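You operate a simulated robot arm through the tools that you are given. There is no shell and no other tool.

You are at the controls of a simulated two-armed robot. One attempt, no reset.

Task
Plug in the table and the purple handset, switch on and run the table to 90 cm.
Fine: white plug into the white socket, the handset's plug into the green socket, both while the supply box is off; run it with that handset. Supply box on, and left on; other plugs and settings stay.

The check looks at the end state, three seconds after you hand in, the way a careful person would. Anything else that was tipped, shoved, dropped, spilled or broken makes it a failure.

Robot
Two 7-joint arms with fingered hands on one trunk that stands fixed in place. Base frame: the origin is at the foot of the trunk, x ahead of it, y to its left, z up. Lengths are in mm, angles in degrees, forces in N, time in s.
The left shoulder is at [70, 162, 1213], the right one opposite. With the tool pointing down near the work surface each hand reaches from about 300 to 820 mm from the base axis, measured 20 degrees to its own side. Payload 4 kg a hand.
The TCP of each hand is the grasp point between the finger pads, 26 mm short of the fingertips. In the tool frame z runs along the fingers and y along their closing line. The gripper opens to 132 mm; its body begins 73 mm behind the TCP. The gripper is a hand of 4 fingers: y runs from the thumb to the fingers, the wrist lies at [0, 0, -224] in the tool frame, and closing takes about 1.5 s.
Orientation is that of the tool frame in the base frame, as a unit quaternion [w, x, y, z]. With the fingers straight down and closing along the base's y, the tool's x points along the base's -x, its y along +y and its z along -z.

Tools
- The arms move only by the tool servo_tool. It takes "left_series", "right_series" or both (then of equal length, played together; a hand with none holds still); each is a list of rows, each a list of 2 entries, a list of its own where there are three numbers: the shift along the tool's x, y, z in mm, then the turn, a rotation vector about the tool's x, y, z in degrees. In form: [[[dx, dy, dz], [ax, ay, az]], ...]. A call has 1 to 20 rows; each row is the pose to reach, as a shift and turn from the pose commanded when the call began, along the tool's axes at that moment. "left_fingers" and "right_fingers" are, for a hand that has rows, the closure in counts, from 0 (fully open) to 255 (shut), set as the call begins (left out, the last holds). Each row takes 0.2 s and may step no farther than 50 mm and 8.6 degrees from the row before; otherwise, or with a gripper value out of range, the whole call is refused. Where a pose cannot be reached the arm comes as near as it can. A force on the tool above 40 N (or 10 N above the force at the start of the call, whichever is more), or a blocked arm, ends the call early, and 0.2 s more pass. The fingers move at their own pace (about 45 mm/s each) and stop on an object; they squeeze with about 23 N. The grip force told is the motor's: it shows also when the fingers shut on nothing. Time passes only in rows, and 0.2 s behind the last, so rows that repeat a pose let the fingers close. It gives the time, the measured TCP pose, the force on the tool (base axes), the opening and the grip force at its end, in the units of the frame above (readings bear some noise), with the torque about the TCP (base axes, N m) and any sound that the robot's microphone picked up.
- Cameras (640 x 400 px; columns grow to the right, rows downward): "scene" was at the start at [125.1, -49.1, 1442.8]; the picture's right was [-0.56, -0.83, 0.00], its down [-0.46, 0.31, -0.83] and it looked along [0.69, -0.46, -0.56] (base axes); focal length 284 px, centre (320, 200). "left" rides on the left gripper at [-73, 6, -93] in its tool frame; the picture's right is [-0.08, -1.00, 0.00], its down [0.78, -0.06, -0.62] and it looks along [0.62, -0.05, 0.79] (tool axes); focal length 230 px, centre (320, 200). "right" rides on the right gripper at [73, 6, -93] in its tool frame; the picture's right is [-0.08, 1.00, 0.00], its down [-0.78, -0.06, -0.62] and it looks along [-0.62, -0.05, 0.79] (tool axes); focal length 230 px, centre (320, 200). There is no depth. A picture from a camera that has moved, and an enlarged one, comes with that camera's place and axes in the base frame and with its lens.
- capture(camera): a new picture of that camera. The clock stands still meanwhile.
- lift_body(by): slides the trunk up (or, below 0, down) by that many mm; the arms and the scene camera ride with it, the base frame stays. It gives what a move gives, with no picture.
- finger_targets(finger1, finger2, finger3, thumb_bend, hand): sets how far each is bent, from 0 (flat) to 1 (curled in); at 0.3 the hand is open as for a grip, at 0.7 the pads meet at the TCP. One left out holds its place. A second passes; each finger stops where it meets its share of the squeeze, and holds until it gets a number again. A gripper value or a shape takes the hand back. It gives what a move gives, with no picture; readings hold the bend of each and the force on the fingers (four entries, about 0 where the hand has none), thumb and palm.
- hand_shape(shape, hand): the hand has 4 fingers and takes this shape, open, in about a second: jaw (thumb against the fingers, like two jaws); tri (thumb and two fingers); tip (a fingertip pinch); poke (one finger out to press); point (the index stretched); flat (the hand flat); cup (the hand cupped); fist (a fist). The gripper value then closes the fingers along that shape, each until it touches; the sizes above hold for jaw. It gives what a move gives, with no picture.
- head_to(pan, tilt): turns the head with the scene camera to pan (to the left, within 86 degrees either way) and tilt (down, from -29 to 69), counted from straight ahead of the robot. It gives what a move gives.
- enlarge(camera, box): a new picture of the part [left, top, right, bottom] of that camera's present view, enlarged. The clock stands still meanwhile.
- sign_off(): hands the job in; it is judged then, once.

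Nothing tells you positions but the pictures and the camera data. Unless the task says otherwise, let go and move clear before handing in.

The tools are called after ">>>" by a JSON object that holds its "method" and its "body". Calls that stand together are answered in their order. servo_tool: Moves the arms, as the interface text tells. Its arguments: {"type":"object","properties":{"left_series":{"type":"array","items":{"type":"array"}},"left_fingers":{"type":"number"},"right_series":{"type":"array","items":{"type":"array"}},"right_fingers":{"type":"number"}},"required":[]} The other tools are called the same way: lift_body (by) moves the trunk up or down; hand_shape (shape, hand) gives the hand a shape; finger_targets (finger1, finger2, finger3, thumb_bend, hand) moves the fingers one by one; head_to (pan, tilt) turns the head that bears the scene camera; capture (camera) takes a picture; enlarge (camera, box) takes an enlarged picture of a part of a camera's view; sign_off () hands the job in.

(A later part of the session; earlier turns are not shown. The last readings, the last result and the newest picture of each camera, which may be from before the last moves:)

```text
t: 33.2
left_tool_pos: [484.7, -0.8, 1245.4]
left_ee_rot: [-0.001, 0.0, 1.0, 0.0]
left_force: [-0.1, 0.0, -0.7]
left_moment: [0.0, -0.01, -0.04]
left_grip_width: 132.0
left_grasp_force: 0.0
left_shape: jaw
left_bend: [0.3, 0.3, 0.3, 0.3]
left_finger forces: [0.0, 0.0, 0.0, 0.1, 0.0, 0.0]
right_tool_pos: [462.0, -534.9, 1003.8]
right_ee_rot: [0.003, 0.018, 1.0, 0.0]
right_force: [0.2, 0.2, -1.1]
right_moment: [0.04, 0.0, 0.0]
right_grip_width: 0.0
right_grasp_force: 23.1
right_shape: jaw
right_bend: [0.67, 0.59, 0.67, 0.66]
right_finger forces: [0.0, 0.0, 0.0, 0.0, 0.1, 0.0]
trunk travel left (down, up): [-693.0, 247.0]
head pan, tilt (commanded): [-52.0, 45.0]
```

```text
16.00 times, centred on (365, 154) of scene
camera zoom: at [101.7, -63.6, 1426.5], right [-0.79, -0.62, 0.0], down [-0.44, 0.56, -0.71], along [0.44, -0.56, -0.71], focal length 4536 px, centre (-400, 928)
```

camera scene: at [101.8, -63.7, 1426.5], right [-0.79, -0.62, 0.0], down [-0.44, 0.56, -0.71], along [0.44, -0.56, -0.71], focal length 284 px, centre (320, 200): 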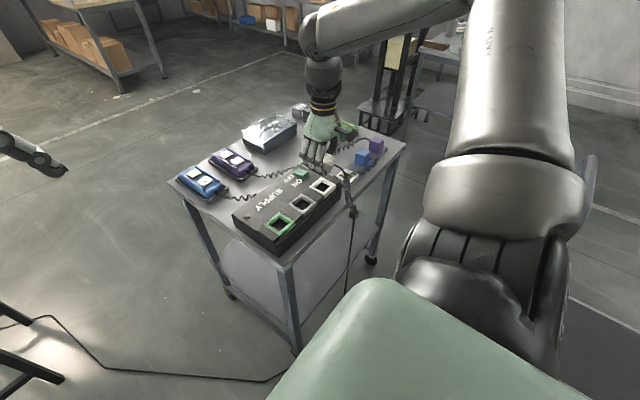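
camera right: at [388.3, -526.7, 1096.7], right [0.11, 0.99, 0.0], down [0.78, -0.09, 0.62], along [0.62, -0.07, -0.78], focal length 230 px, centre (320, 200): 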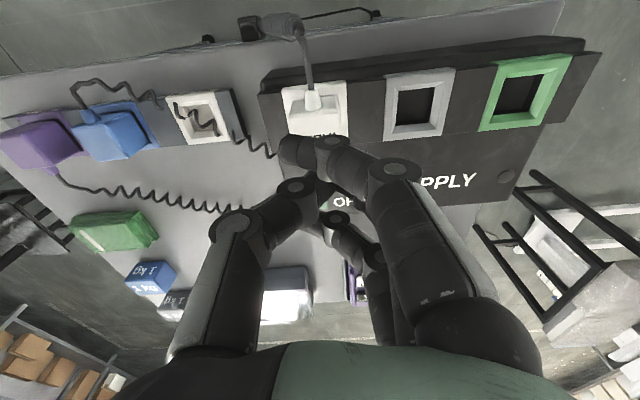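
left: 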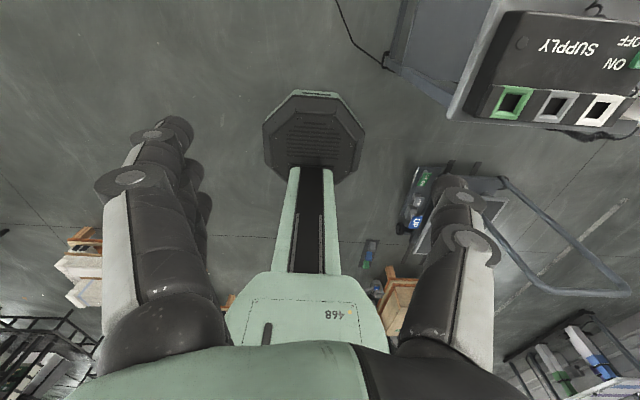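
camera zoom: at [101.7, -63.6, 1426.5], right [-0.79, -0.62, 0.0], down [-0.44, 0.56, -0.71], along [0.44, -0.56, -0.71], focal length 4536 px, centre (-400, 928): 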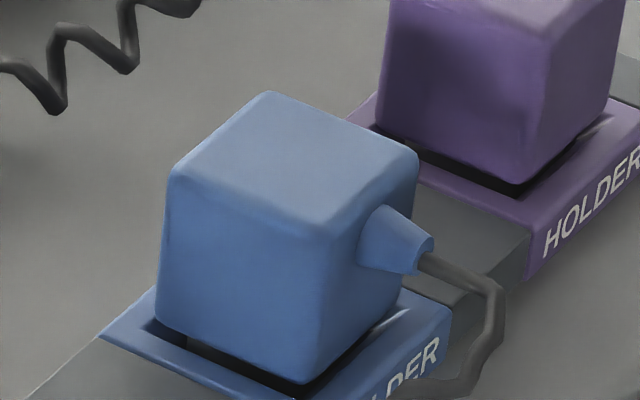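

The white plug is at least as deep as the blue one in its holder. I'll regrip it higher, with the fingertips clear of the frame, and press down once to be sure it's home.

>>> {"method": "servo_tool", "body": {"right_series": [[[0, 0, 0], [0, 0, 0]], [[0, 0, 0], [0, 0, 0]], [[0, -1.5, 0], [0, 0, 0]], [[0, -1.5, 0], [0, 0, 0]], [[0, -1.5, 0], [0, 0, 0]], [[0, -1.5, 20], [0, 0, 0]], [[0, -1.5, 40], [0, 0, 0]], [[0, -1.5, 60], [0, 0, 0]], [[0, -1.5, 77], [0, 0, 0]], [[0, -1.5, 77], [0, 0, 0]]], "right_fingers": 125}}

>>> {"method": "capture", "body": {"camera": "right"}}

```text
t: 35.4
left_tool_pos: [483.5, -0.4, 1245.0]
left_ee_rot: [0.0, 0.0, 1.0, 0.0]
left_force: [-0.1, 0.2, 0.1]
left_moment: [0.0, 0.02, 0.01]
left_grip_width: 131.9
left_grasp_force: 0.0
left_shape: jaw
left_bend: [0.3, 0.3, 0.3, 0.3]
left_finger forces: [0.0, 0.1, 0.1, 0.0, 0.0, 0.1]
right_tool_pos: [460.7, -535.5, 927.0]
right_ee_rot: [0.003, 0.018, 1.0, -0.001]
right_force: [0.8, -1.2, -0.3]
right_moment: [0.03, -0.01, -0.03]
right_grip_width: 67.4
right_grasp_force: 0.1
right_shape: jaw
right_bend: [0.72, 0.72, 0.72, 0.7]
right_finger forces: [0.0, 0.0, 0.0, 0.0, 0.0, 0.1]
trunk travel left (down, up): [-693.0, 247.0]
head pan, tilt (commanded): [-52.0, 45.0]
```

```text
taken
camera right: at [387.7, -526.5, 1019.2], right [0.11, 0.99, 0.0], down [0.78, -0.09, 0.62], along [0.62, -0.07, -0.78], focal length 230 px, centre (320, 200)
```

right: 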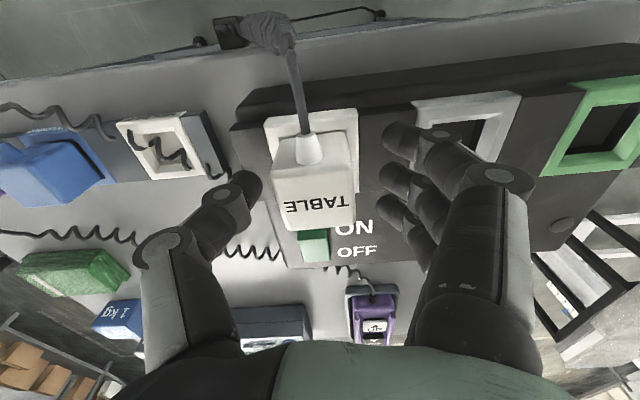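

>>> {"method": "servo_tool", "body": {"right_series": [[[0, -1, 0], [0, 0, 0]], [[0, -1, 0], [0, 0, 0]], [[0, -1, 0], [0, 0, 0]], [[0, -1, 0], [0, 0, 0]], [[0, -1, 0], [0, 0, 0]], [[0, -1, 0], [0, 0, 0]], [[0, -1, 0], [0, 0, 0]]], "right_fingers": 255}}

>>> {"method": "enlarge", "body": {"camera": "right", "box": [240, 90, 400, 250]}}

>>> {"method": "servo_tool", "body": {"right_series": [[[0, 0, 1.5], [0, 0, 0]], [[0, 0, 3], [0, 0, 0]], [[0, 0, 4.5], [0, 0, 0]], [[0, 0, 6], [0, 0, 0]], [[0, 0, 6], [0, 0, 0]]]}}

>>> {"method": "enlarge", "body": {"camera": "right", "box": [240, 90, 400, 250]}}

```text
t: 37.0
left_tool_pos: [485.4, -1.1, 1244.0]
left_ee_rot: [0.0, 0.0, 1.0, 0.0]
left_force: [-0.1, 0.6, 1.1]
left_moment: [0.03, -0.02, 0.01]
left_grip_width: 131.7
left_grasp_force: 0.0
left_shape: jaw
left_bend: [0.3, 0.3, 0.3, 0.3]
left_finger forces: [0.1, 0.0, 0.0, 0.1, 0.0, 0.0]
right_tool_pos: [462.0, -538.1, 927.0]
right_ee_rot: [0.003, 0.018, 1.0, -0.001]
right_force: [0.2, -2.4, -0.1]
right_moment: [-0.13, 0.01, -0.07]
right_grip_width: 31.1
right_grasp_force: 23.5
right_shape: jaw
right_bend: [0.73, 0.73, 0.75, 0.7]
right_finger forces: [8.3, 8.5, 3.1, 0.0, 21.6, 0.1]
trunk travel left (down, up): [-693.0, 247.0]
head pan, tilt (commanded): [-52.0, 45.0]
```

```text
2.50 times, centred on (320, 170) of right
camera zoom: at [388.3, -528.4, 1019.8], right [0.11, 0.99, 0.0], down [0.78, -0.09, 0.62], along [0.62, -0.07, -0.78], focal length 575 px, centre (320, 275)
```

zoom: 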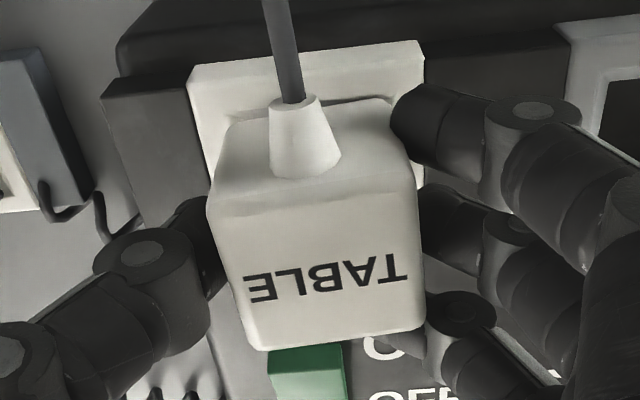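

```text
t: 38.2
left_tool_pos: [481.8, 0.8, 1247.1]
left_ee_rot: [0.001, 0.0, 1.0, -0.001]
left_force: [-0.8, -0.4, -0.1]
left_moment: [0.0, 0.01, -0.04]
left_grip_width: 131.7
left_grasp_force: 0.1
left_shape: jaw
left_bend: [0.3, 0.3, 0.3, 0.3]
left_finger forces: [0.0, 0.0, 0.0, 0.0, 0.0, 0.0]
right_tool_pos: [462.5, -535.5, 924.7]
right_ee_rot: [0.006, 0.016, 1.0, -0.002]
right_force: [3.5, -10.6, 32.0]
right_moment: [-0.21, 0.08, -0.05]
right_grip_width: 33.3
right_grasp_force: 23.1
right_shape: jaw
right_bend: [0.74, 0.74, 0.75, 0.71]
right_finger forces: [8.8, 8.8, 4.2, 0.0, 30.0, 0.1]
trunk travel left (down, up): [-693.0, 247.0]
head pan, tilt (commanded): [-52.0, 45.0]
```

```text
2.50 times, centred on (320, 170) of right
camera zoom: at [388.3, -526.9, 1016.5], right [0.11, 0.99, 0.0], down [0.78, -0.09, 0.63], along [0.62, -0.07, -0.78], focal length 575 px, centre (320, 275)
```

zoom: 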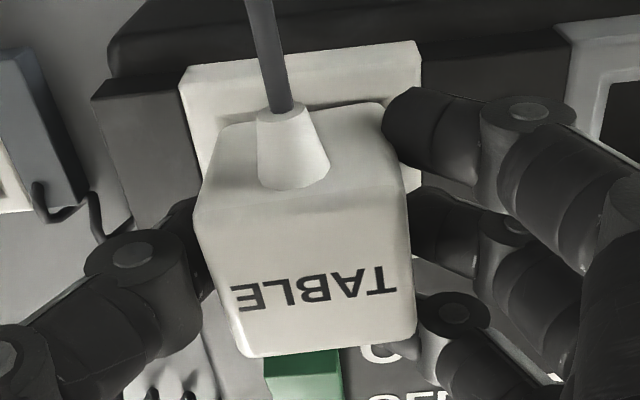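

>>> {"method": "servo_tool", "body": {"right_series": [[[0, -1, 0], [0, 0, 0]], [[0, -2, 0], [0, 0, 0]], [[0, -3, 0], [0, 0, 0]], [[0, -3, 0], [0, 0, 0]]]}}

>>> {"method": "enlarge", "body": {"camera": "scene", "box": [306, 165, 346, 190]}}

```text
t: 39.2
left_tool_pos: [482.5, 1.0, 1244.6]
left_ee_rot: [0.001, 0.001, 1.0, -0.001]
left_force: [0.4, 0.1, 0.3]
left_moment: [0.01, -0.02, 0.02]
left_grip_width: 132.0
left_grasp_force: 0.0
left_shape: jaw
left_bend: [0.3, 0.3, 0.3, 0.3]
left_finger forces: [0.0, 0.0, 0.0, 0.0, 0.0, 0.0]
right_tool_pos: [463.6, -536.5, 924.9]
right_ee_rot: [0.004, 0.016, 1.0, -0.001]
right_force: [6.2, -2.0, 33.0]
right_moment: [0.05, 0.09, -0.11]
right_grip_width: 33.5
right_grasp_force: 23.4
right_shape: jaw
right_bend: [0.74, 0.74, 0.75, 0.72]
right_finger forces: [11.2, 11.2, 5.0, 0.1, 26.9, 0.0]
trunk travel left (down, up): [-693.0, 247.0]
head pan, tilt (commanded): [-52.0, 45.0]
```

```text
16.00 times, centred on (326, 178) of scene
camera zoom: at [99.6, -59.9, 1426.9], right [-0.79, -0.62, 0.0], down [-0.43, 0.56, -0.71], along [0.44, -0.56, -0.7], focal length 4536 px, centre (224, 560)
```

zoom: 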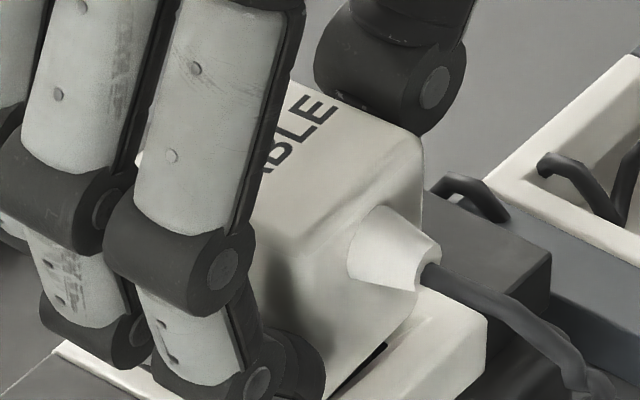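

It's firm at 33 N with no more travel, so the white plug is seated. I'll release it and retreat upward, then look again.

>>> {"method": "servo_tool", "body": {"right_series": [[[0, 0, -3], [0, 0, 0]], [[0, 0, -3], [0, 0, 0]], [[0, 0, -3], [0, 0, 0]], [[0, 0, -3], [0, 0, 0]], [[0, 0, -3], [0, 0, 0]], [[0, 0, -30], [0, 0, 0]], [[0, 0, -70], [0, 0, 0]], [[0, 0, -110], [0, 0, 0]], [[0, 0, -110], [0, 0, 0]]], "right_fingers": 125}}

>>> {"method": "capture", "body": {"camera": "right"}}

>>> {"method": "enlarge", "body": {"camera": "right", "box": [240, 70, 400, 170]}}

>>> {"method": "enlarge", "body": {"camera": "scene", "box": [306, 168, 346, 193]}}

```text
t: 41.2
left_tool_pos: [484.7, -1.3, 1245.5]
left_ee_rot: [0.0, 0.001, 1.0, 0.0]
left_force: [-0.1, -0.2, -0.2]
left_moment: [0.03, -0.03, -0.01]
left_grip_width: 132.0
left_grasp_force: 0.0
left_shape: jaw
left_bend: [0.3, 0.3, 0.3, 0.3]
left_finger forces: [0.0, 0.0, 0.1, 0.0, 0.0, 0.0]
right_tool_pos: [464.8, -539.2, 1030.7]
right_ee_rot: [0.002, 0.018, 1.0, 0.0]
right_force: [0.3, -0.8, 0.0]
right_moment: [-0.01, -0.04, 0.02]
right_grip_width: 66.4
right_grasp_force: 0.0
right_shape: jaw
right_bend: [0.73, 0.73, 0.73, 0.7]
right_finger forces: [0.0, 0.0, 0.0, 0.1, 0.0, 0.0]
trunk travel left (down, up): [-693.0, 247.0]
head pan, tilt (commanded): [-52.0, 45.0]
```

```text
taken
camera right: at [391.0, -530.6, 1123.8], right [0.11, 0.99, 0.0], down [0.78, -0.09, 0.62], along [0.62, -0.07, -0.78], focal length 230 px, centre (320, 200)
```

right: 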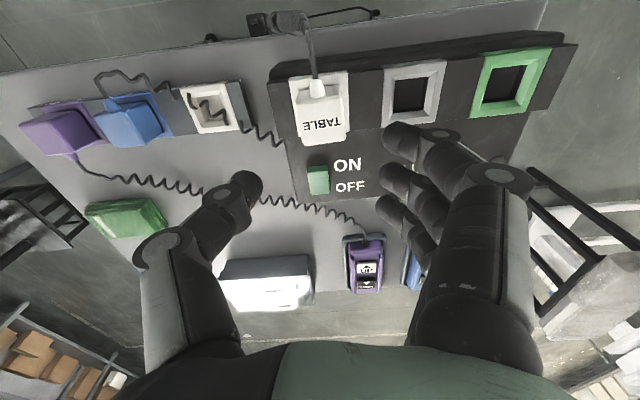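

```text
4.00 times, centred on (320, 120) of right
camera zoom: at [391.0, -530.6, 1123.8], right [0.11, 0.99, 0.0], down [0.78, -0.09, 0.62], along [0.62, -0.07, -0.78], focal length 920 px, centre (320, 520)
```

zoom: 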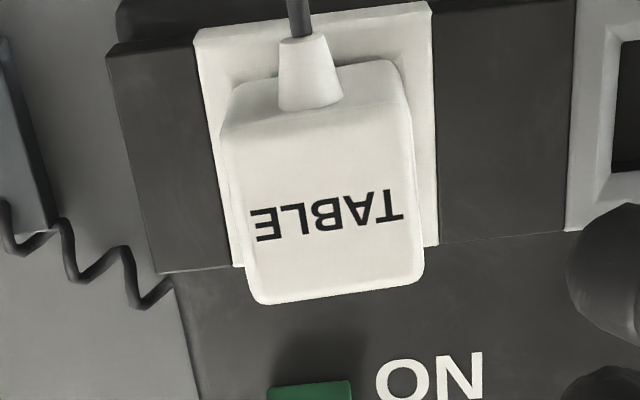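

```text
16.00 times, centred on (326, 180) of scene
camera zoom: at [102.1, -64.2, 1426.5], right [-0.79, -0.62, 0.0], down [-0.44, 0.56, -0.71], along [0.43, -0.56, -0.71], focal length 4536 px, centre (224, 512)
```

zoom: 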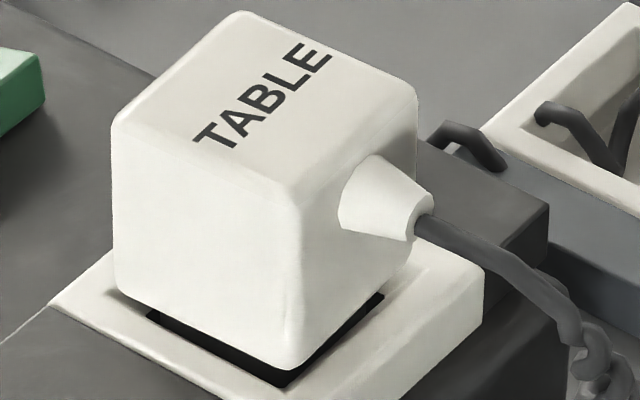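

The white plug sits level with the same kind of gap as the blue plug in its holder. Next is the purple plug, at about [466, -856]; first I'll test how far the right arm reaches at a safe height.

>>> {"method": "servo_tool", "body": {"right_series": [[[0, -40, -10], [0, 0, -2]], [[0, -80, -10], [0, 0, -2]], [[0, -120, -10], [0, 0, -2]], [[0, -160, -10], [0, 0, -2]], [[0, -200, -10], [0, 0, -2]], [[0, -240, -10], [0, 0, -2]], [[0, -280, -10], [0, 0, -2]], [[0, -316, -10], [0, 0, -2]], [[0, -316, -10], [0, 0, -2]]]}}

>>> {"method": "capture", "body": {"camera": "right"}}

>>> {"method": "capture", "body": {"camera": "scene"}}

```text
t: 43.2
left_tool_pos: [485.6, 0.1, 1244.8]
left_ee_rot: [-0.001, 0.0, 1.0, 0.0]
left_force: [0.4, 0.9, -0.4]
left_moment: [-0.06, 0.04, 0.01]
left_grip_width: 131.9
left_grasp_force: 0.0
left_shape: jaw
left_bend: [0.3, 0.3, 0.3, 0.3]
left_finger forces: [0.0, 0.0, 0.0, 0.0, 0.1, 0.0]
right_tool_pos: [439.9, -836.0, 1046.0]
right_ee_rot: [0.002, 0.0, 1.0, -0.001]
right_force: [0.1, 0.2, 0.1]
right_moment: [0.02, 0.03, 0.01]
right_grip_width: 66.8
right_grasp_force: 0.0
right_shape: jaw
right_bend: [0.73, 0.73, 0.73, 0.7]
right_finger forces: [0.0, 0.1, 0.0, 0.0, 0.0, 0.0]
right hand out of reach, approached as far as the arm can: row 8, 9
trunk travel left (down, up): [-693.0, 247.0]
head pan, tilt (commanded): [-52.0, 45.0]
```

```text
taken
camera right: at [367.6, -829.4, 1139.1], right [0.08, 1.0, 0.0], down [0.78, -0.06, 0.62], along [0.62, -0.05, -0.78], focal length 230 px, centre (320, 200)
```

right: 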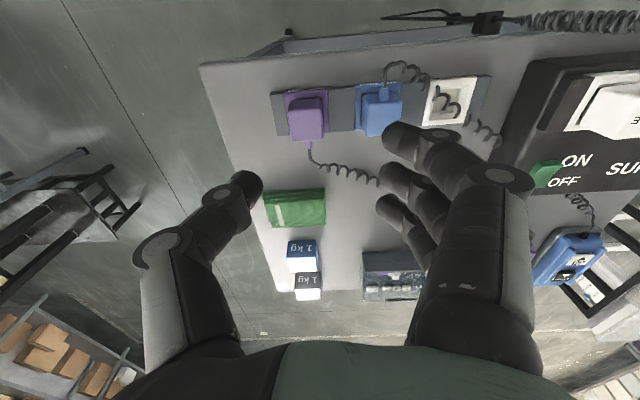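

```text
taken
camera scene: at [102.8, -61.6, 1426.5], right [-0.79, -0.62, 0.0], down [-0.44, 0.56, -0.71], along [0.43, -0.56, -0.71], focal length 284 px, centre (320, 200)
```

scene: 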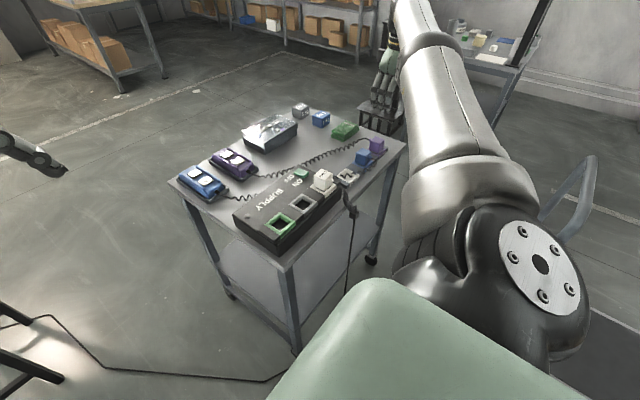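

The arm stops about 30 mm short with the tool straight down, so I'll lean the wrist back about 25° about the closing axis, which keeps the pads parallel to the plug's sides. I'll tilt first at a reachable spot and check the pose.

>>> {"method": "servo_tool", "body": {"right_series": [[[30, 40, 0], [0, 0, 0]], [[50, 60, 0], [0, -8, 0]], [[50, 60, 0], [0, -16, 0]], [[50, 60, 0], [0, -25, 0]], [[50, 60, 0], [0, -25, 0]]], "right_fingers": 140}}

```text
refused: row 4 steps farther than a row can; nothing moved
```

>>> {"method": "servo_tool", "body": {"right_series": [[[30, 40, 0], [0, 0, 0]], [[50, 60, 0], [0, -8, 0]], [[50, 60, 0], [0, -16, 0]], [[50, 60, 0], [0, -24, 0]], [[50, 60, 0], [0, -25, 0]], [[50, 60, 0], [0, -25, 0]]], "right_fingers": 140}}

>>> {"method": "capture", "body": {"camera": "right"}}

```text
t: 44.6
left_tool_pos: [484.5, -2.3, 1245.1]
left_ee_rot: [-0.001, 0.0, 1.0, 0.0]
left_force: [-0.5, -0.1, 0.4]
left_moment: [-0.02, 0.0, 0.03]
left_grip_width: 131.8
left_grasp_force: 0.0
left_shape: jaw
left_bend: [0.3, 0.3, 0.3, 0.3]
left_finger forces: [0.1, 0.0, 0.0, 0.1, 0.0, 0.1]
right_tool_pos: [390.4, -777.2, 1043.1]
right_ee_rot: [0.218, 0.0, 0.976, 0.0]
right_force: [0.0, 0.2, 0.5]
right_moment: [0.01, 0.01, 0.0]
right_grip_width: 60.2
right_grasp_force: 0.0
right_shape: jaw
right_bend: [0.73, 0.73, 0.73, 0.7]
right_finger forces: [0.1, 0.1, 0.0, 0.1, 0.0, 0.0]
trunk travel left (down, up): [-693.0, 247.0]
head pan, tilt (commanded): [-52.0, 45.0]
```

```text
taken
camera right: at [284.1, -772.1, 1096.6], right [0.07, 1.0, 0.03], down [0.45, -0.06, 0.89], along [0.89, -0.05, -0.45], focal length 230 px, centre (320, 200)
```

right: 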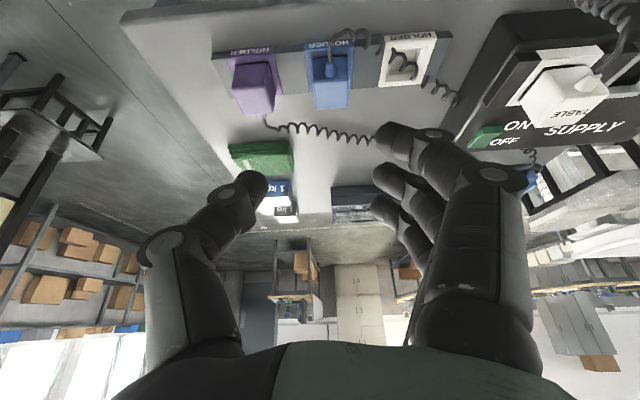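

>>> {"method": "servo_tool", "body": {"right_series": [[[-14, -20, 15], [0, 0, 0]], [[-28, -40, 30], [0, 0, 0]], [[-42, -60, 45], [0, 0, 0]], [[-55.8, -78.8, 59.1], [0, 0, 0]], [[-55.8, -78.8, 59.1], [0, 0, 0]]]}}

>>> {"method": "capture", "body": {"camera": "right"}}

>>> {"method": "enlarge", "body": {"camera": "right", "box": [200, 30, 440, 180]}}

>>> {"method": "capture", "body": {"camera": "scene"}}

```text
t: 45.8
left_tool_pos: [483.0, -1.0, 1245.1]
left_ee_rot: [0.0, 0.0, 1.0, 0.0]
left_force: [0.4, 0.0, 0.3]
left_moment: [-0.01, -0.03, 0.0]
left_grip_width: 131.9
left_grasp_force: 0.0
left_shape: jaw
left_bend: [0.3, 0.3, 0.3, 0.3]
left_finger forces: [0.0, 0.0, 0.0, 0.0, 0.1, 0.1]
right_tool_pos: [465.7, -856.0, 1017.9]
right_ee_rot: [0.22, 0.0, 0.976, 0.0]
right_force: [-0.3, 0.2, 0.5]
right_moment: [0.01, 0.02, 0.0]
right_grip_width: 60.1
right_grasp_force: 0.1
right_shape: jaw
right_bend: [0.73, 0.73, 0.73, 0.7]
right_finger forces: [0.1, 0.0, 0.1, 0.0, 0.0, 0.1]
trunk travel left (down, up): [-693.0, 247.0]
head pan, tilt (commanded): [-52.0, 45.0]
```

```text
taken
camera right: at [360.2, -850.1, 1069.8], right [0.07, 1.0, 0.03], down [0.44, -0.06, 0.89], along [0.89, -0.05, -0.45], focal length 230 px, centre (320, 200)
```

right: 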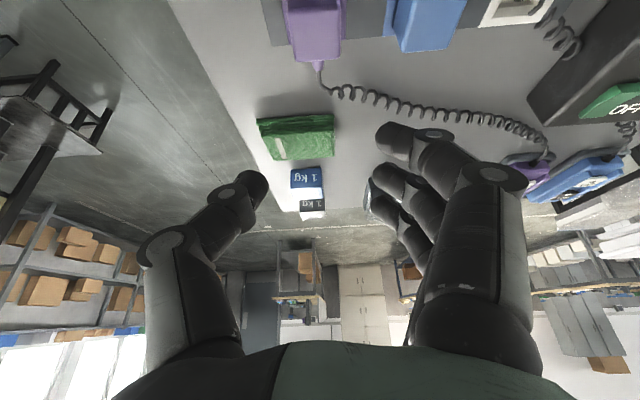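

```text
2.67 times, centred on (320, 105) of right
camera zoom: at [360.2, -850.1, 1069.8], right [0.07, 1.0, 0.03], down [0.44, -0.06, 0.89], along [0.89, -0.05, -0.45], focal length 614 px, centre (320, 453)
```

zoom: 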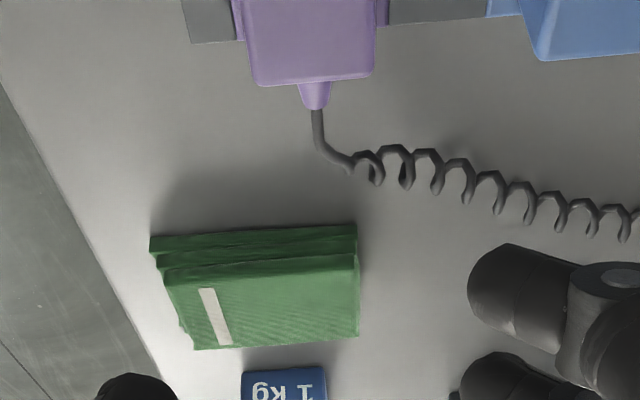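

```text
taken
camera scene: at [100.6, -63.4, 1426.6], right [-0.79, -0.62, 0.0], down [-0.43, 0.56, -0.71], along [0.44, -0.56, -0.71], focal length 284 px, centre (320, 200)
```

scene: 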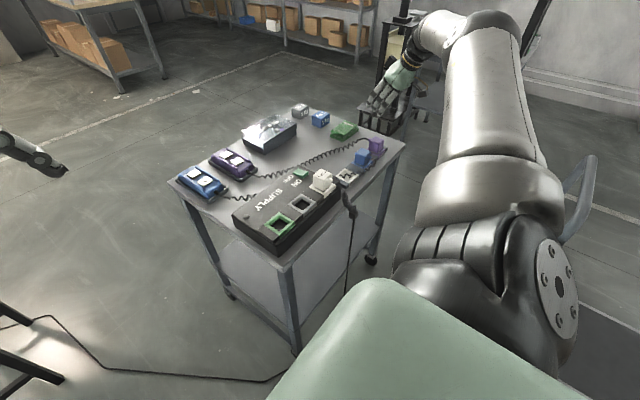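

The arm reaches it with the lean. I'll lower the trunk 100 mm, which carries the hand straight down to just above the purple plug, then check alignment.

>>> {"method": "lift_body", "body": {"by": -100}}

>>> {"method": "capture", "body": {"camera": "right"}}

>>> {"method": "capture", "body": {"camera": "scene"}}

>>> {"method": "enlarge", "body": {"camera": "scene", "box": [320, 60, 448, 140]}}

```text
t: 47.1
left_tool_pos: [484.2, -1.9, 1145.6]
left_ee_rot: [-0.001, 0.001, 1.0, 0.0]
left_force: [-0.4, 0.2, 0.0]
left_moment: [-0.04, 0.06, -0.02]
left_grip_width: 131.4
left_grasp_force: 0.1
left_shape: jaw
left_bend: [0.3, 0.3, 0.3, 0.3]
left_finger forces: [0.1, 0.0, 0.1, 0.1, 0.0, 0.0]
right_tool_pos: [467.4, -855.4, 917.9]
right_ee_rot: [0.219, -0.001, 0.976, -0.001]
right_force: [-0.5, -0.1, -0.6]
right_moment: [0.03, -0.01, 0.01]
right_grip_width: 60.0
right_grasp_force: 0.0
right_shape: jaw
right_bend: [0.73, 0.73, 0.73, 0.7]
right_finger forces: [0.1, 0.0, 0.0, 0.1, 0.1, 0.0]
trunk travel left (down, up): [-593.0, 347.0]
head pan, tilt (commanded): [-52.0, 45.0]
```

```text
taken
camera right: at [361.2, -850.0, 969.5], right [0.07, 1.0, 0.03], down [0.45, -0.06, 0.89], along [0.89, -0.05, -0.45], focal length 230 px, centre (320, 200)
```

right: 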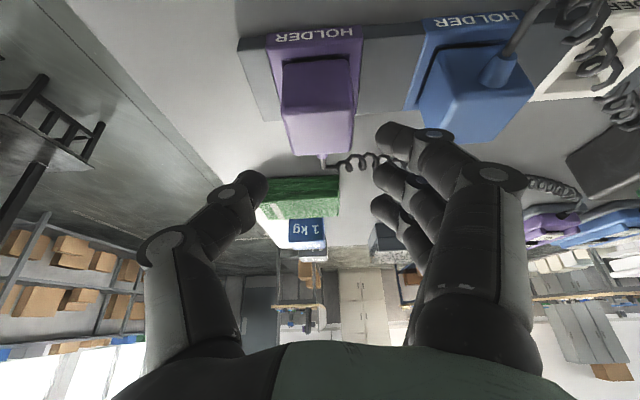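

```text
taken
camera scene: at [101.6, -63.5, 1326.6], right [-0.79, -0.62, 0.0], down [-0.44, 0.56, -0.71], along [0.44, -0.56, -0.71], focal length 284 px, centre (320, 200)
```

scene: 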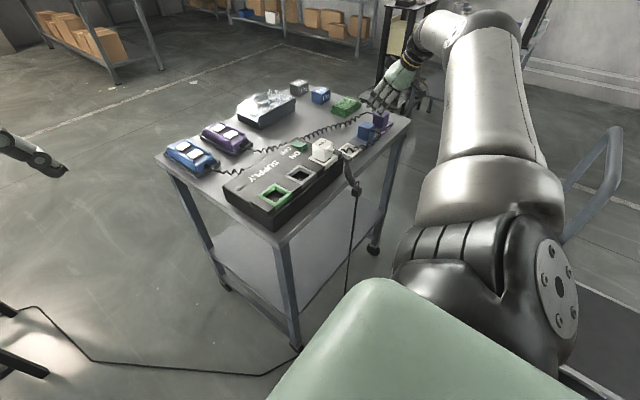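

```text
5.00 times, centred on (384, 100) of scene
camera zoom: at [101.6, -63.5, 1326.6], right [-0.79, -0.62, 0.0], down [-0.44, 0.56, -0.71], along [0.44, -0.56, -0.71], focal length 1418 px, centre (0, 700)
```

zoom: 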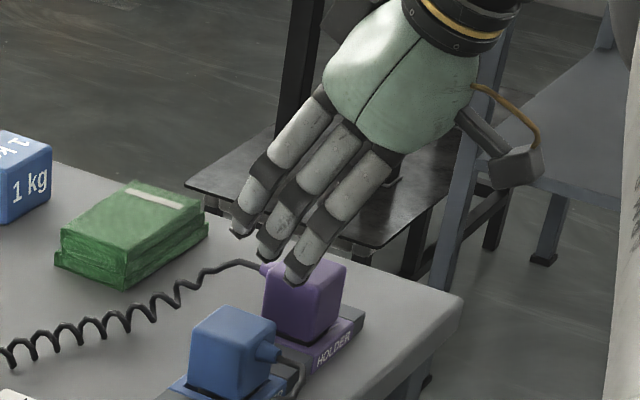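

>>> {"method": "enlarge", "body": {"camera": "right", "box": [230, 10, 390, 180]}}

```text
2.35 times, centred on (310, 95) of right
camera zoom: at [361.2, -850.0, 969.5], right [0.07, 1.0, 0.03], down [0.45, -0.06, 0.89], along [0.89, -0.05, -0.45], focal length 541 px, centre (344, 447)
```

zoom: 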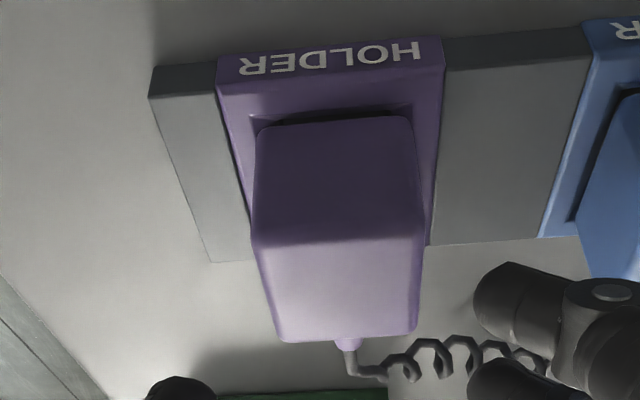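

Purple plug's body is at about [466, -854], spanning z 835–876, and the hand is aligned. I'll descend along the vertical to grip height.

>>> {"method": "servo_tool", "body": {"right_series": [[[3, 1, 9], [0, 0, 0]], [[7, 1, 18], [0, 0, 0]], [[11, 1, 27], [0, 0, 0]], [[14, 1, 35], [0, 0, 0]], [[17.6, 1, 43.6], [0, 0, 0]], [[17.6, 1, 43.6], [0, 0, 0]]]}}

>>> {"method": "capture", "body": {"camera": "right"}}

>>> {"method": "enlarge", "body": {"camera": "scene", "box": [340, 80, 440, 142]}}

```text
t: 48.5
left_tool_pos: [484.0, 0.2, 1144.4]
left_ee_rot: [0.001, 0.0, 1.0, 0.0]
left_force: [-0.6, 0.3, 0.3]
left_moment: [-0.01, 0.02, -0.01]
left_grip_width: 131.8
left_grasp_force: 0.1
left_shape: jaw
left_bend: [0.3, 0.3, 0.3, 0.3]
left_finger forces: [0.0, 0.0, 0.0, 0.0, 0.0, 0.0]
right_tool_pos: [470.0, -853.5, 869.4]
right_ee_rot: [0.22, 0.0, 0.976, -0.001]
right_force: [0.0, 0.7, 3.3]
right_moment: [0.19, 0.08, -0.01]
right_grip_width: 60.1
right_grasp_force: 0.0
right_shape: jaw
right_bend: [0.73, 0.73, 0.73, 0.7]
right_finger forces: [3.3, 0.1, 0.0, 0.0, 0.0, 0.1]
trunk travel left (down, up): [-593.0, 347.0]
head pan, tilt (commanded): [-52.0, 45.0]
```

```text
taken
camera right: at [363.9, -849.0, 922.4], right [0.07, 1.0, 0.03], down [0.45, -0.06, 0.89], along [0.89, -0.05, -0.45], focal length 230 px, centre (320, 200)
```

right: 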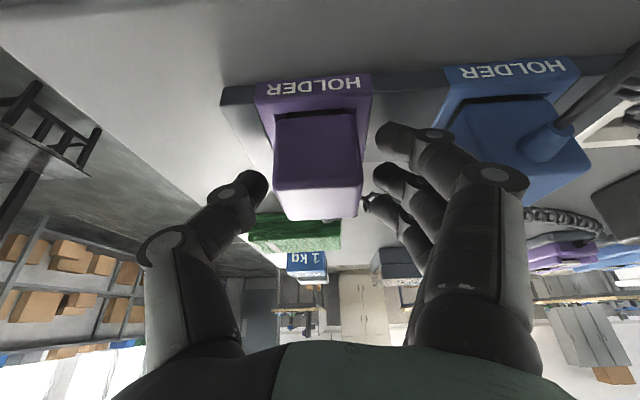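

```text
6.40 times, centred on (390, 111) of scene
camera zoom: at [101.4, -63.1, 1326.6], right [-0.79, -0.62, 0.0], down [-0.44, 0.56, -0.71], along [0.44, -0.56, -0.71], focal length 1814 px, centre (-128, 770)
```

zoom: 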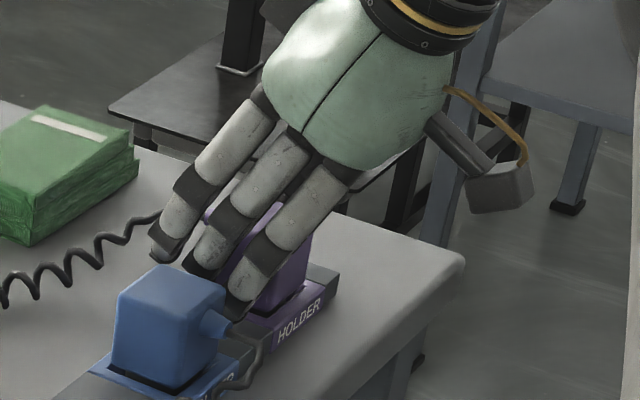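

Finger 1 is lightly touching the holder plate (3 N), so I'll lift 4 mm and then close on the plug.

>>> {"method": "servo_tool", "body": {"right_series": [[[-1.7, -0.5, -3.6], [0, 0, 0]], [[-1.7, -0.5, -3.6], [0, 0, 0]], [[-1.7, -0.5, -3.6], [0, 0, 0]]]}}

>>> {"method": "servo_tool", "body": {"right_series": [[[0, 0, 0], [0, 0, 0]], [[0, 0, 0], [0, 0, 0]], [[0, 0, 0], [0, 0, 0]], [[0, 0, 0], [0, 0, 0]], [[0, 0, 0], [0, 0, 0]], [[0, 0, 0], [0, 0, 0]], [[0, 0, 0], [0, 0, 0]]], "right_fingers": 255}}

>>> {"method": "capture", "body": {"camera": "right"}}

>>> {"method": "enlarge", "body": {"camera": "scene", "box": [340, 80, 440, 142]}}

```text
t: 49.3
left_tool_pos: [484.2, -1.0, 1144.5]
left_ee_rot: [0.001, 0.0, 1.0, 0.0]
left_force: [0.6, -0.1, -0.5]
left_moment: [0.03, 0.02, -0.02]
left_grip_width: 131.9
left_grasp_force: 0.0
left_shape: jaw
left_bend: [0.3, 0.3, 0.3, 0.3]
left_finger forces: [0.0, 0.1, 0.1, 0.0, 0.0, 0.0]
right_tool_pos: [469.9, -855.4, 872.7]
right_ee_rot: [0.219, 0.0, 0.976, -0.001]
right_force: [0.8, -0.3, -0.4]
right_moment: [0.03, 0.01, 0.03]
right_grip_width: 60.1
right_grasp_force: 0.1
right_shape: jaw
right_bend: [0.73, 0.73, 0.73, 0.7]
right_finger forces: [0.1, 0.0, 0.0, 0.1, 0.0, 0.0]
trunk travel left (down, up): [-593.0, 347.0]
head pan, tilt (commanded): [-52.0, 45.0]
```

```text
t: 50.9
left_tool_pos: [483.6, -0.6, 1144.8]
left_ee_rot: [0.0, 0.0, 1.0, 0.0]
left_force: [-0.3, 0.4, -0.3]
left_moment: [0.01, -0.01, 0.02]
left_grip_width: 131.7
left_grasp_force: 0.0
left_shape: jaw
left_bend: [0.3, 0.3, 0.3, 0.3]
left_finger forces: [0.1, 0.0, 0.1, 0.0, 0.0, 0.1]
right_tool_pos: [470.5, -856.2, 873.3]
right_ee_rot: [0.219, 0.0, 0.976, -0.001]
right_force: [0.1, -0.1, -0.5]
right_moment: [-0.03, 0.0, -0.01]
right_grip_width: 25.3
right_grasp_force: 22.7
right_shape: jaw
right_bend: [0.73, 0.73, 0.67, 0.71]
right_finger forces: [8.6, 10.2, 0.0, 0.2, 18.9, 0.0]
trunk travel left (down, up): [-593.0, 347.0]
head pan, tilt (commanded): [-52.0, 45.0]
```

```text
taken
camera right: at [364.1, -849.6, 926.3], right [0.07, 1.0, 0.03], down [0.45, -0.06, 0.89], along [0.89, -0.05, -0.45], focal length 230 px, centre (320, 200)
```

right: 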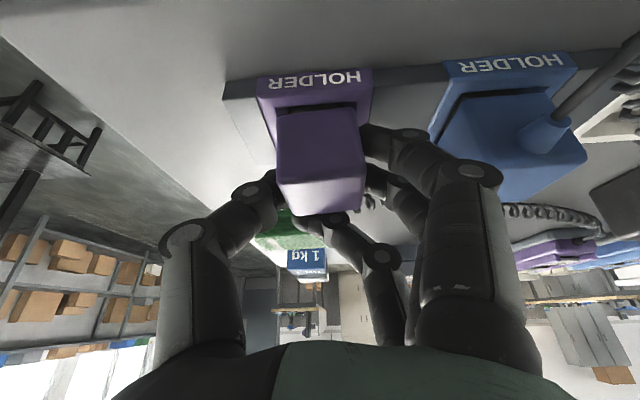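

```text
6.40 times, centred on (390, 111) of scene
camera zoom: at [101.7, -63.7, 1326.5], right [-0.79, -0.62, 0.0], down [-0.44, 0.56, -0.71], along [0.44, -0.56, -0.71], focal length 1814 px, centre (-128, 770)
```

zoom: 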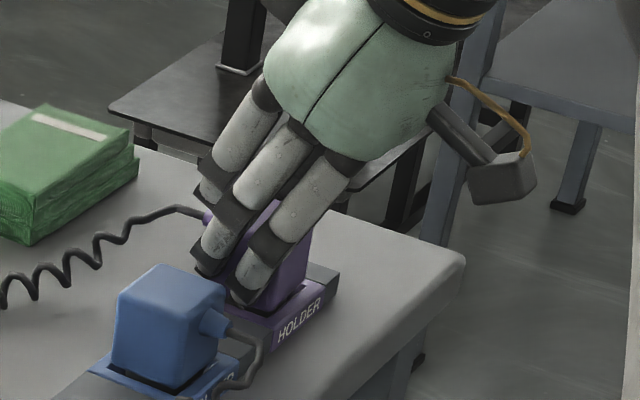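

Fingers 1 and 2 and the thumb hold the plug; finger 3 passes beyond it. I'll pull it straight up by raising the trunk.

>>> {"method": "lift_body", "body": {"by": 20}}

>>> {"method": "lift_body", "body": {"by": 40}}

>>> {"method": "capture", "body": {"camera": "right"}}

>>> {"method": "enlarge", "body": {"camera": "scene", "box": [340, 80, 440, 142]}}

```text
t: 51.6
left_tool_pos: [484.8, -1.1, 1164.4]
left_ee_rot: [0.0, 0.0, 1.0, 0.0]
left_force: [-0.4, -0.2, 0.0]
left_moment: [-0.01, 0.01, 0.02]
left_grip_width: 131.7
left_grasp_force: 0.1
left_shape: jaw
left_bend: [0.3, 0.3, 0.3, 0.3]
left_finger forces: [0.0, 0.0, 0.0, 0.1, 0.0, 0.0]
right_tool_pos: [471.6, -856.3, 894.5]
right_ee_rot: [0.219, 0.0, 0.976, 0.001]
right_force: [0.5, 0.2, -0.7]
right_moment: [-0.02, -0.03, -0.01]
right_grip_width: 25.3
right_grasp_force: 23.0
right_shape: jaw
right_bend: [0.73, 0.73, 0.67, 0.71]
right_finger forces: [8.5, 10.4, 0.1, 0.0, 18.8, 0.0]
trunk travel left (down, up): [-613.0, 327.0]
head pan, tilt (commanded): [-52.0, 45.0]
```

```text
t: 52.4
left_tool_pos: [486.4, -1.6, 1203.9]
left_ee_rot: [0.001, 0.001, 1.0, 0.0]
left_force: [0.3, -0.6, 0.6]
left_moment: [-0.02, 0.02, -0.02]
left_grip_width: 131.9
left_grasp_force: 0.0
left_shape: jaw
left_bend: [0.3, 0.3, 0.3, 0.3]
left_finger forces: [0.0, 0.0, 0.0, 0.0, 0.1, 0.1]
right_tool_pos: [470.4, -855.9, 932.9]
right_ee_rot: [0.22, 0.0, 0.976, 0.0]
right_force: [0.0, 0.3, -0.4]
right_moment: [0.05, 0.02, -0.02]
right_grip_width: 25.0
right_grasp_force: 23.1
right_shape: jaw
right_bend: [0.73, 0.73, 0.67, 0.71]
right_finger forces: [8.5, 10.4, 0.0, 0.0, 18.8, 0.0]
trunk travel left (down, up): [-653.0, 287.0]
head pan, tilt (commanded): [-52.0, 45.0]
```

```text
taken
camera right: at [364.3, -849.9, 985.8], right [0.07, 1.0, 0.03], down [0.45, -0.06, 0.89], along [0.89, -0.05, -0.45], focal length 230 px, centre (320, 200)
```

right: 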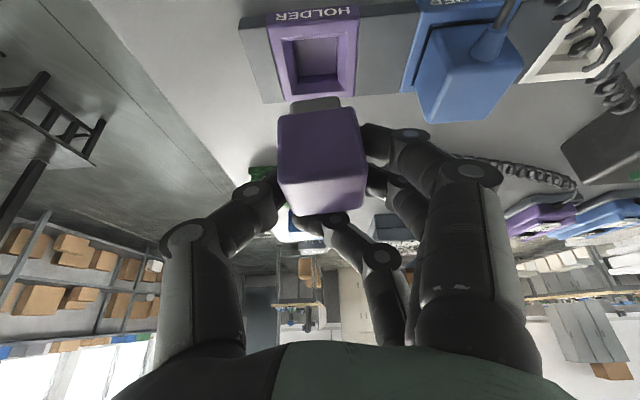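

```text
6.40 times, centred on (390, 111) of scene
camera zoom: at [102.1, -64.1, 1386.5], right [-0.79, -0.62, 0.0], down [-0.44, 0.56, -0.71], along [0.43, -0.56, -0.71], focal length 1814 px, centre (-128, 770)
```

zoom: 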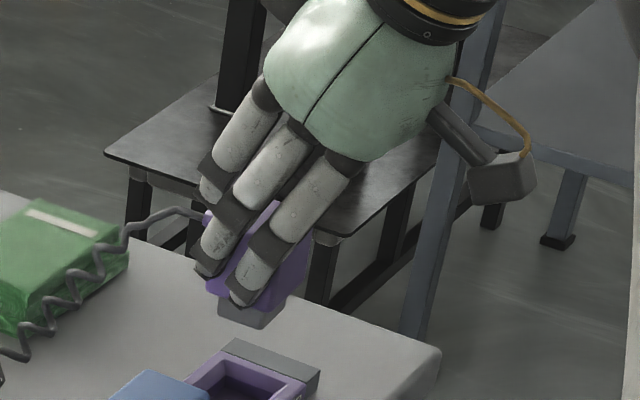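

The purple plug is out, and its grey nose is visible below the body. I'll measure the nose and its pose in the hand.

>>> {"method": "enlarge", "body": {"camera": "right", "box": [240, 80, 400, 220]}}

>>> {"method": "enlarge", "body": {"camera": "scene", "box": [364, 108, 404, 133]}}

```text
2.86 times, centred on (320, 150) of right
camera zoom: at [364.3, -849.9, 985.8], right [0.07, 1.0, 0.03], down [0.45, -0.06, 0.89], along [0.89, -0.05, -0.45], focal length 657 px, centre (320, 343)
```

zoom: 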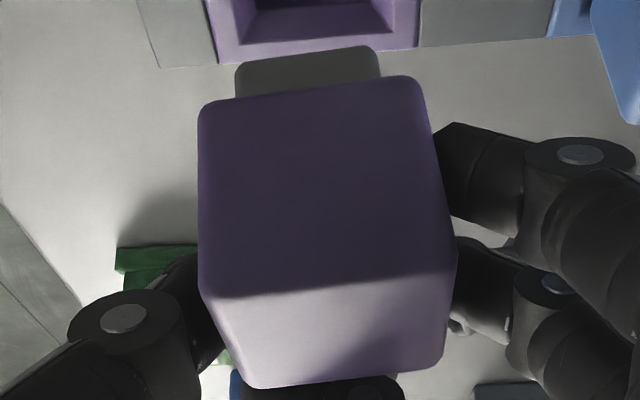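

```text
16.00 times, centred on (384, 120) of scene
camera zoom: at [102.1, -64.1, 1386.5], right [-0.79, -0.62, 0.0], down [-0.44, 0.56, -0.71], along [0.43, -0.56, -0.71], focal length 4536 px, centre (-704, 1472)
```

zoom: 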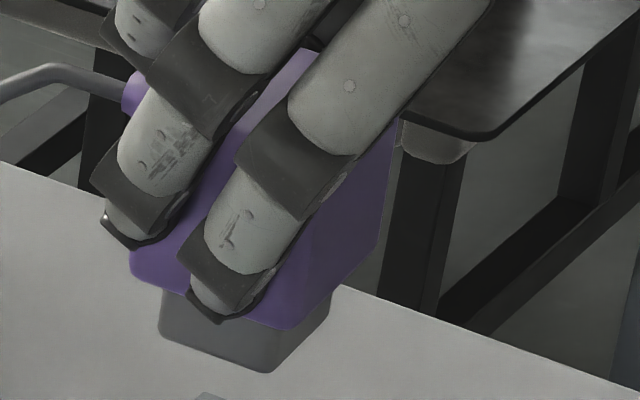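

The plug is held firmly with a slight roll. I'll raise it well clear, then carry it over toward the green socket.

>>> {"method": "lift_body", "body": {"by": 80}}

>>> {"method": "servo_tool", "body": {"right_series": [[[0, 40, -5], [0, 0, 0]], [[0, 80, -10], [0, 0, 0]], [[0, 120, -10], [0, 0, 0]], [[0, 160, -10], [0, 0, 0]], [[0, 200, -10], [0, 0, 0]], [[0, 240, -10], [0, 0, 0]], [[0, 280, -10], [0, 0, 0]], [[0, 320, -10], [0, 0, 0]], [[0, 360, -10], [0, 0, 0]], [[0, 400, -10], [0, 0, 0]], [[0, 440, -10], [0, 0, 0]], [[0, 470, -10], [0, 0, 0]], [[0, 490, -10], [0, 0, 0]], [[0, 490, -10], [0, 0, 0]]]}}

>>> {"method": "capture", "body": {"camera": "right"}}

>>> {"method": "capture", "body": {"camera": "scene"}}

```text
t: 53.6
left_tool_pos: [484.6, -2.3, 1283.6]
left_ee_rot: [0.0, 0.0, 1.0, 0.0]
left_force: [-1.0, 0.1, 0.3]
left_moment: [0.01, -0.01, -0.02]
left_grip_width: 131.8
left_grasp_force: 0.0
left_shape: jaw
left_bend: [0.3, 0.3, 0.3, 0.3]
left_finger forces: [0.1, 0.0, 0.0, 0.1, 0.0, 0.0]
right_tool_pos: [471.2, -856.5, 1014.4]
right_ee_rot: [0.219, 0.0, 0.976, 0.0]
right_force: [0.1, 0.1, -0.7]
right_moment: [0.02, 0.01, 0.03]
right_grip_width: 25.1
right_grasp_force: 23.3
right_shape: jaw
right_bend: [0.73, 0.73, 0.67, 0.71]
right_finger forces: [8.5, 10.4, 0.0, 0.1, 18.8, 0.0]
trunk travel left (down, up): [-733.0, 207.0]
head pan, tilt (commanded): [-52.0, 45.0]
```

```text
t: 56.6
left_tool_pos: [484.0, -2.6, 1284.8]
left_ee_rot: [0.0, -0.001, 1.0, 0.001]
left_force: [0.1, 0.4, -0.3]
left_moment: [0.03, 0.02, 0.01]
left_grip_width: 131.7
left_grasp_force: 0.0
left_shape: jaw
left_bend: [0.3, 0.3, 0.3, 0.3]
left_finger forces: [0.0, 0.0, 0.0, 0.1, 0.1, 0.0]
right_tool_pos: [465.2, -366.1, 1021.6]
right_ee_rot: [0.22, 0.0, 0.976, 0.0]
right_force: [-0.1, -0.5, -0.8]
right_moment: [0.03, -0.01, 0.02]
right_grip_width: 25.1
right_grasp_force: 23.2
right_shape: jaw
right_bend: [0.73, 0.73, 0.67, 0.71]
right_finger forces: [8.1, 10.4, 0.0, 0.0, 18.5, 0.1]
trunk travel left (down, up): [-733.0, 207.0]
head pan, tilt (commanded): [-52.0, 45.0]
```

```text
taken
camera right: at [358.4, -360.2, 1074.3], right [0.07, 1.0, 0.03], down [0.45, -0.06, 0.89], along [0.89, -0.05, -0.45], focal length 230 px, centre (320, 200)
```

right: 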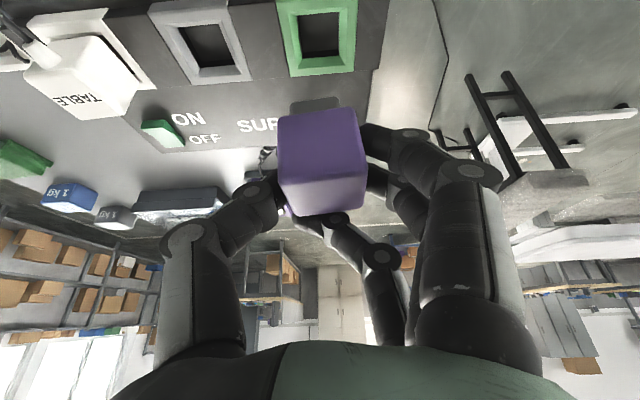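

```text
taken
camera scene: at [101.6, -64.6, 1466.5], right [-0.79, -0.62, 0.0], down [-0.44, 0.56, -0.71], along [0.44, -0.56, -0.71], focal length 284 px, centre (320, 200)
```

scene: 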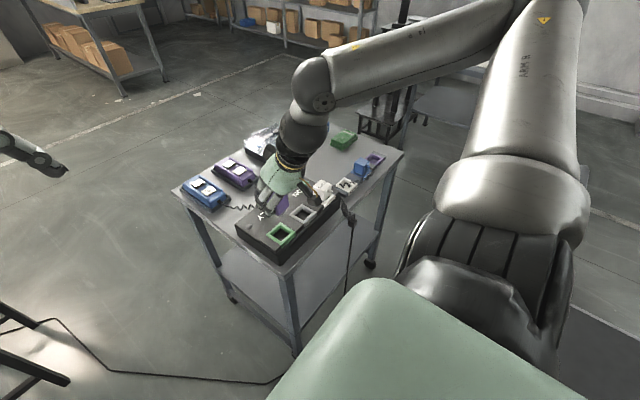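

>>> {"method": "enlarge", "body": {"camera": "right", "box": [240, 0, 400, 110]}}

>>> {"method": "enlarge", "body": {"camera": "right", "box": [260, 90, 380, 220]}}

>>> {"method": "enlarge", "body": {"camera": "scene", "box": [240, 170, 336, 230]}}

>>> {"method": "head_to", "body": {"pan": -30, "tilt": 45}}

>>> {"method": "capture", "body": {"camera": "scene"}}

```text
3.64 times, centred on (320, 55) of right
camera zoom: at [358.4, -360.2, 1074.3], right [0.07, 1.0, 0.03], down [0.45, -0.06, 0.89], along [0.89, -0.05, -0.45], focal length 837 px, centre (320, 727)
```

zoom: 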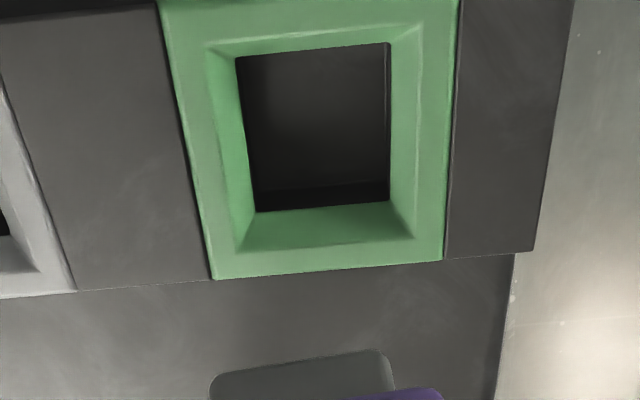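

```text
3.08 times, centred on (320, 155) of right
camera zoom: at [358.4, -360.2, 1074.3], right [0.07, 1.0, 0.03], down [0.45, -0.06, 0.89], along [0.89, -0.05, -0.45], focal length 708 px, centre (320, 338)
```

zoom: 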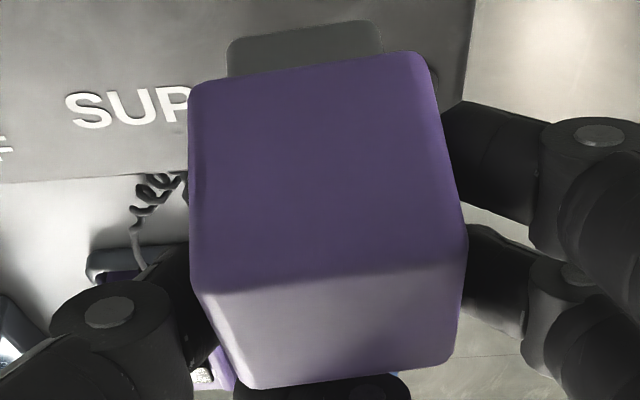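

```text
6.67 times, centred on (288, 200) of scene
camera zoom: at [101.6, -64.6, 1466.5], right [-0.79, -0.62, 0.0], down [-0.44, 0.56, -0.71], along [0.44, -0.56, -0.71], focal length 1890 px, centre (533, 200)
```

zoom: 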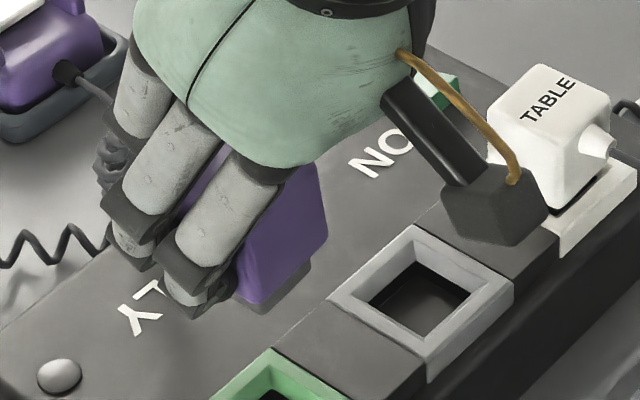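

```text
t: 57.4
left_tool_pos: [484.2, -0.2, 1284.3]
left_ee_rot: [0.0, 0.0, 1.0, -0.001]
left_force: [0.0, 0.1, 0.4]
left_moment: [-0.02, -0.03, -0.02]
left_grip_width: 132.1
left_grasp_force: 0.1
left_shape: jaw
left_bend: [0.3, 0.3, 0.3, 0.3]
left_finger forces: [0.0, 0.2, 0.0, 0.0, 0.0, 0.1]
right_tool_pos: [465.5, -366.7, 1021.7]
right_ee_rot: [0.219, 0.0, 0.976, -0.001]
right_force: [0.5, 0.4, -0.8]
right_moment: [-0.02, 0.06, 0.0]
right_grip_width: 24.9
right_grasp_force: 23.2
right_shape: jaw
right_bend: [0.73, 0.73, 0.67, 0.71]
right_finger forces: [8.1, 10.4, 0.1, 0.0, 18.4, 0.0]
trunk travel left (down, up): [-733.0, 207.0]
head pan, tilt (commanded): [-30.0, 45.0]
```

```text
taken
camera scene: at [122.1, -40.1, 1466.5], right [-0.5, -0.87, 0.0], down [-0.61, 0.35, -0.71], along [0.61, -0.35, -0.71], focal length 284 px, centre (320, 200)
```

scene: 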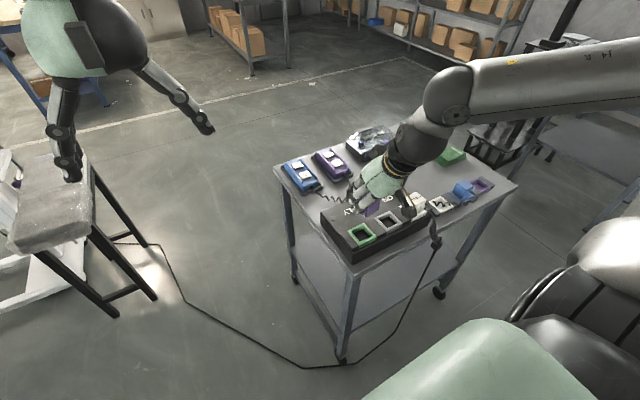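

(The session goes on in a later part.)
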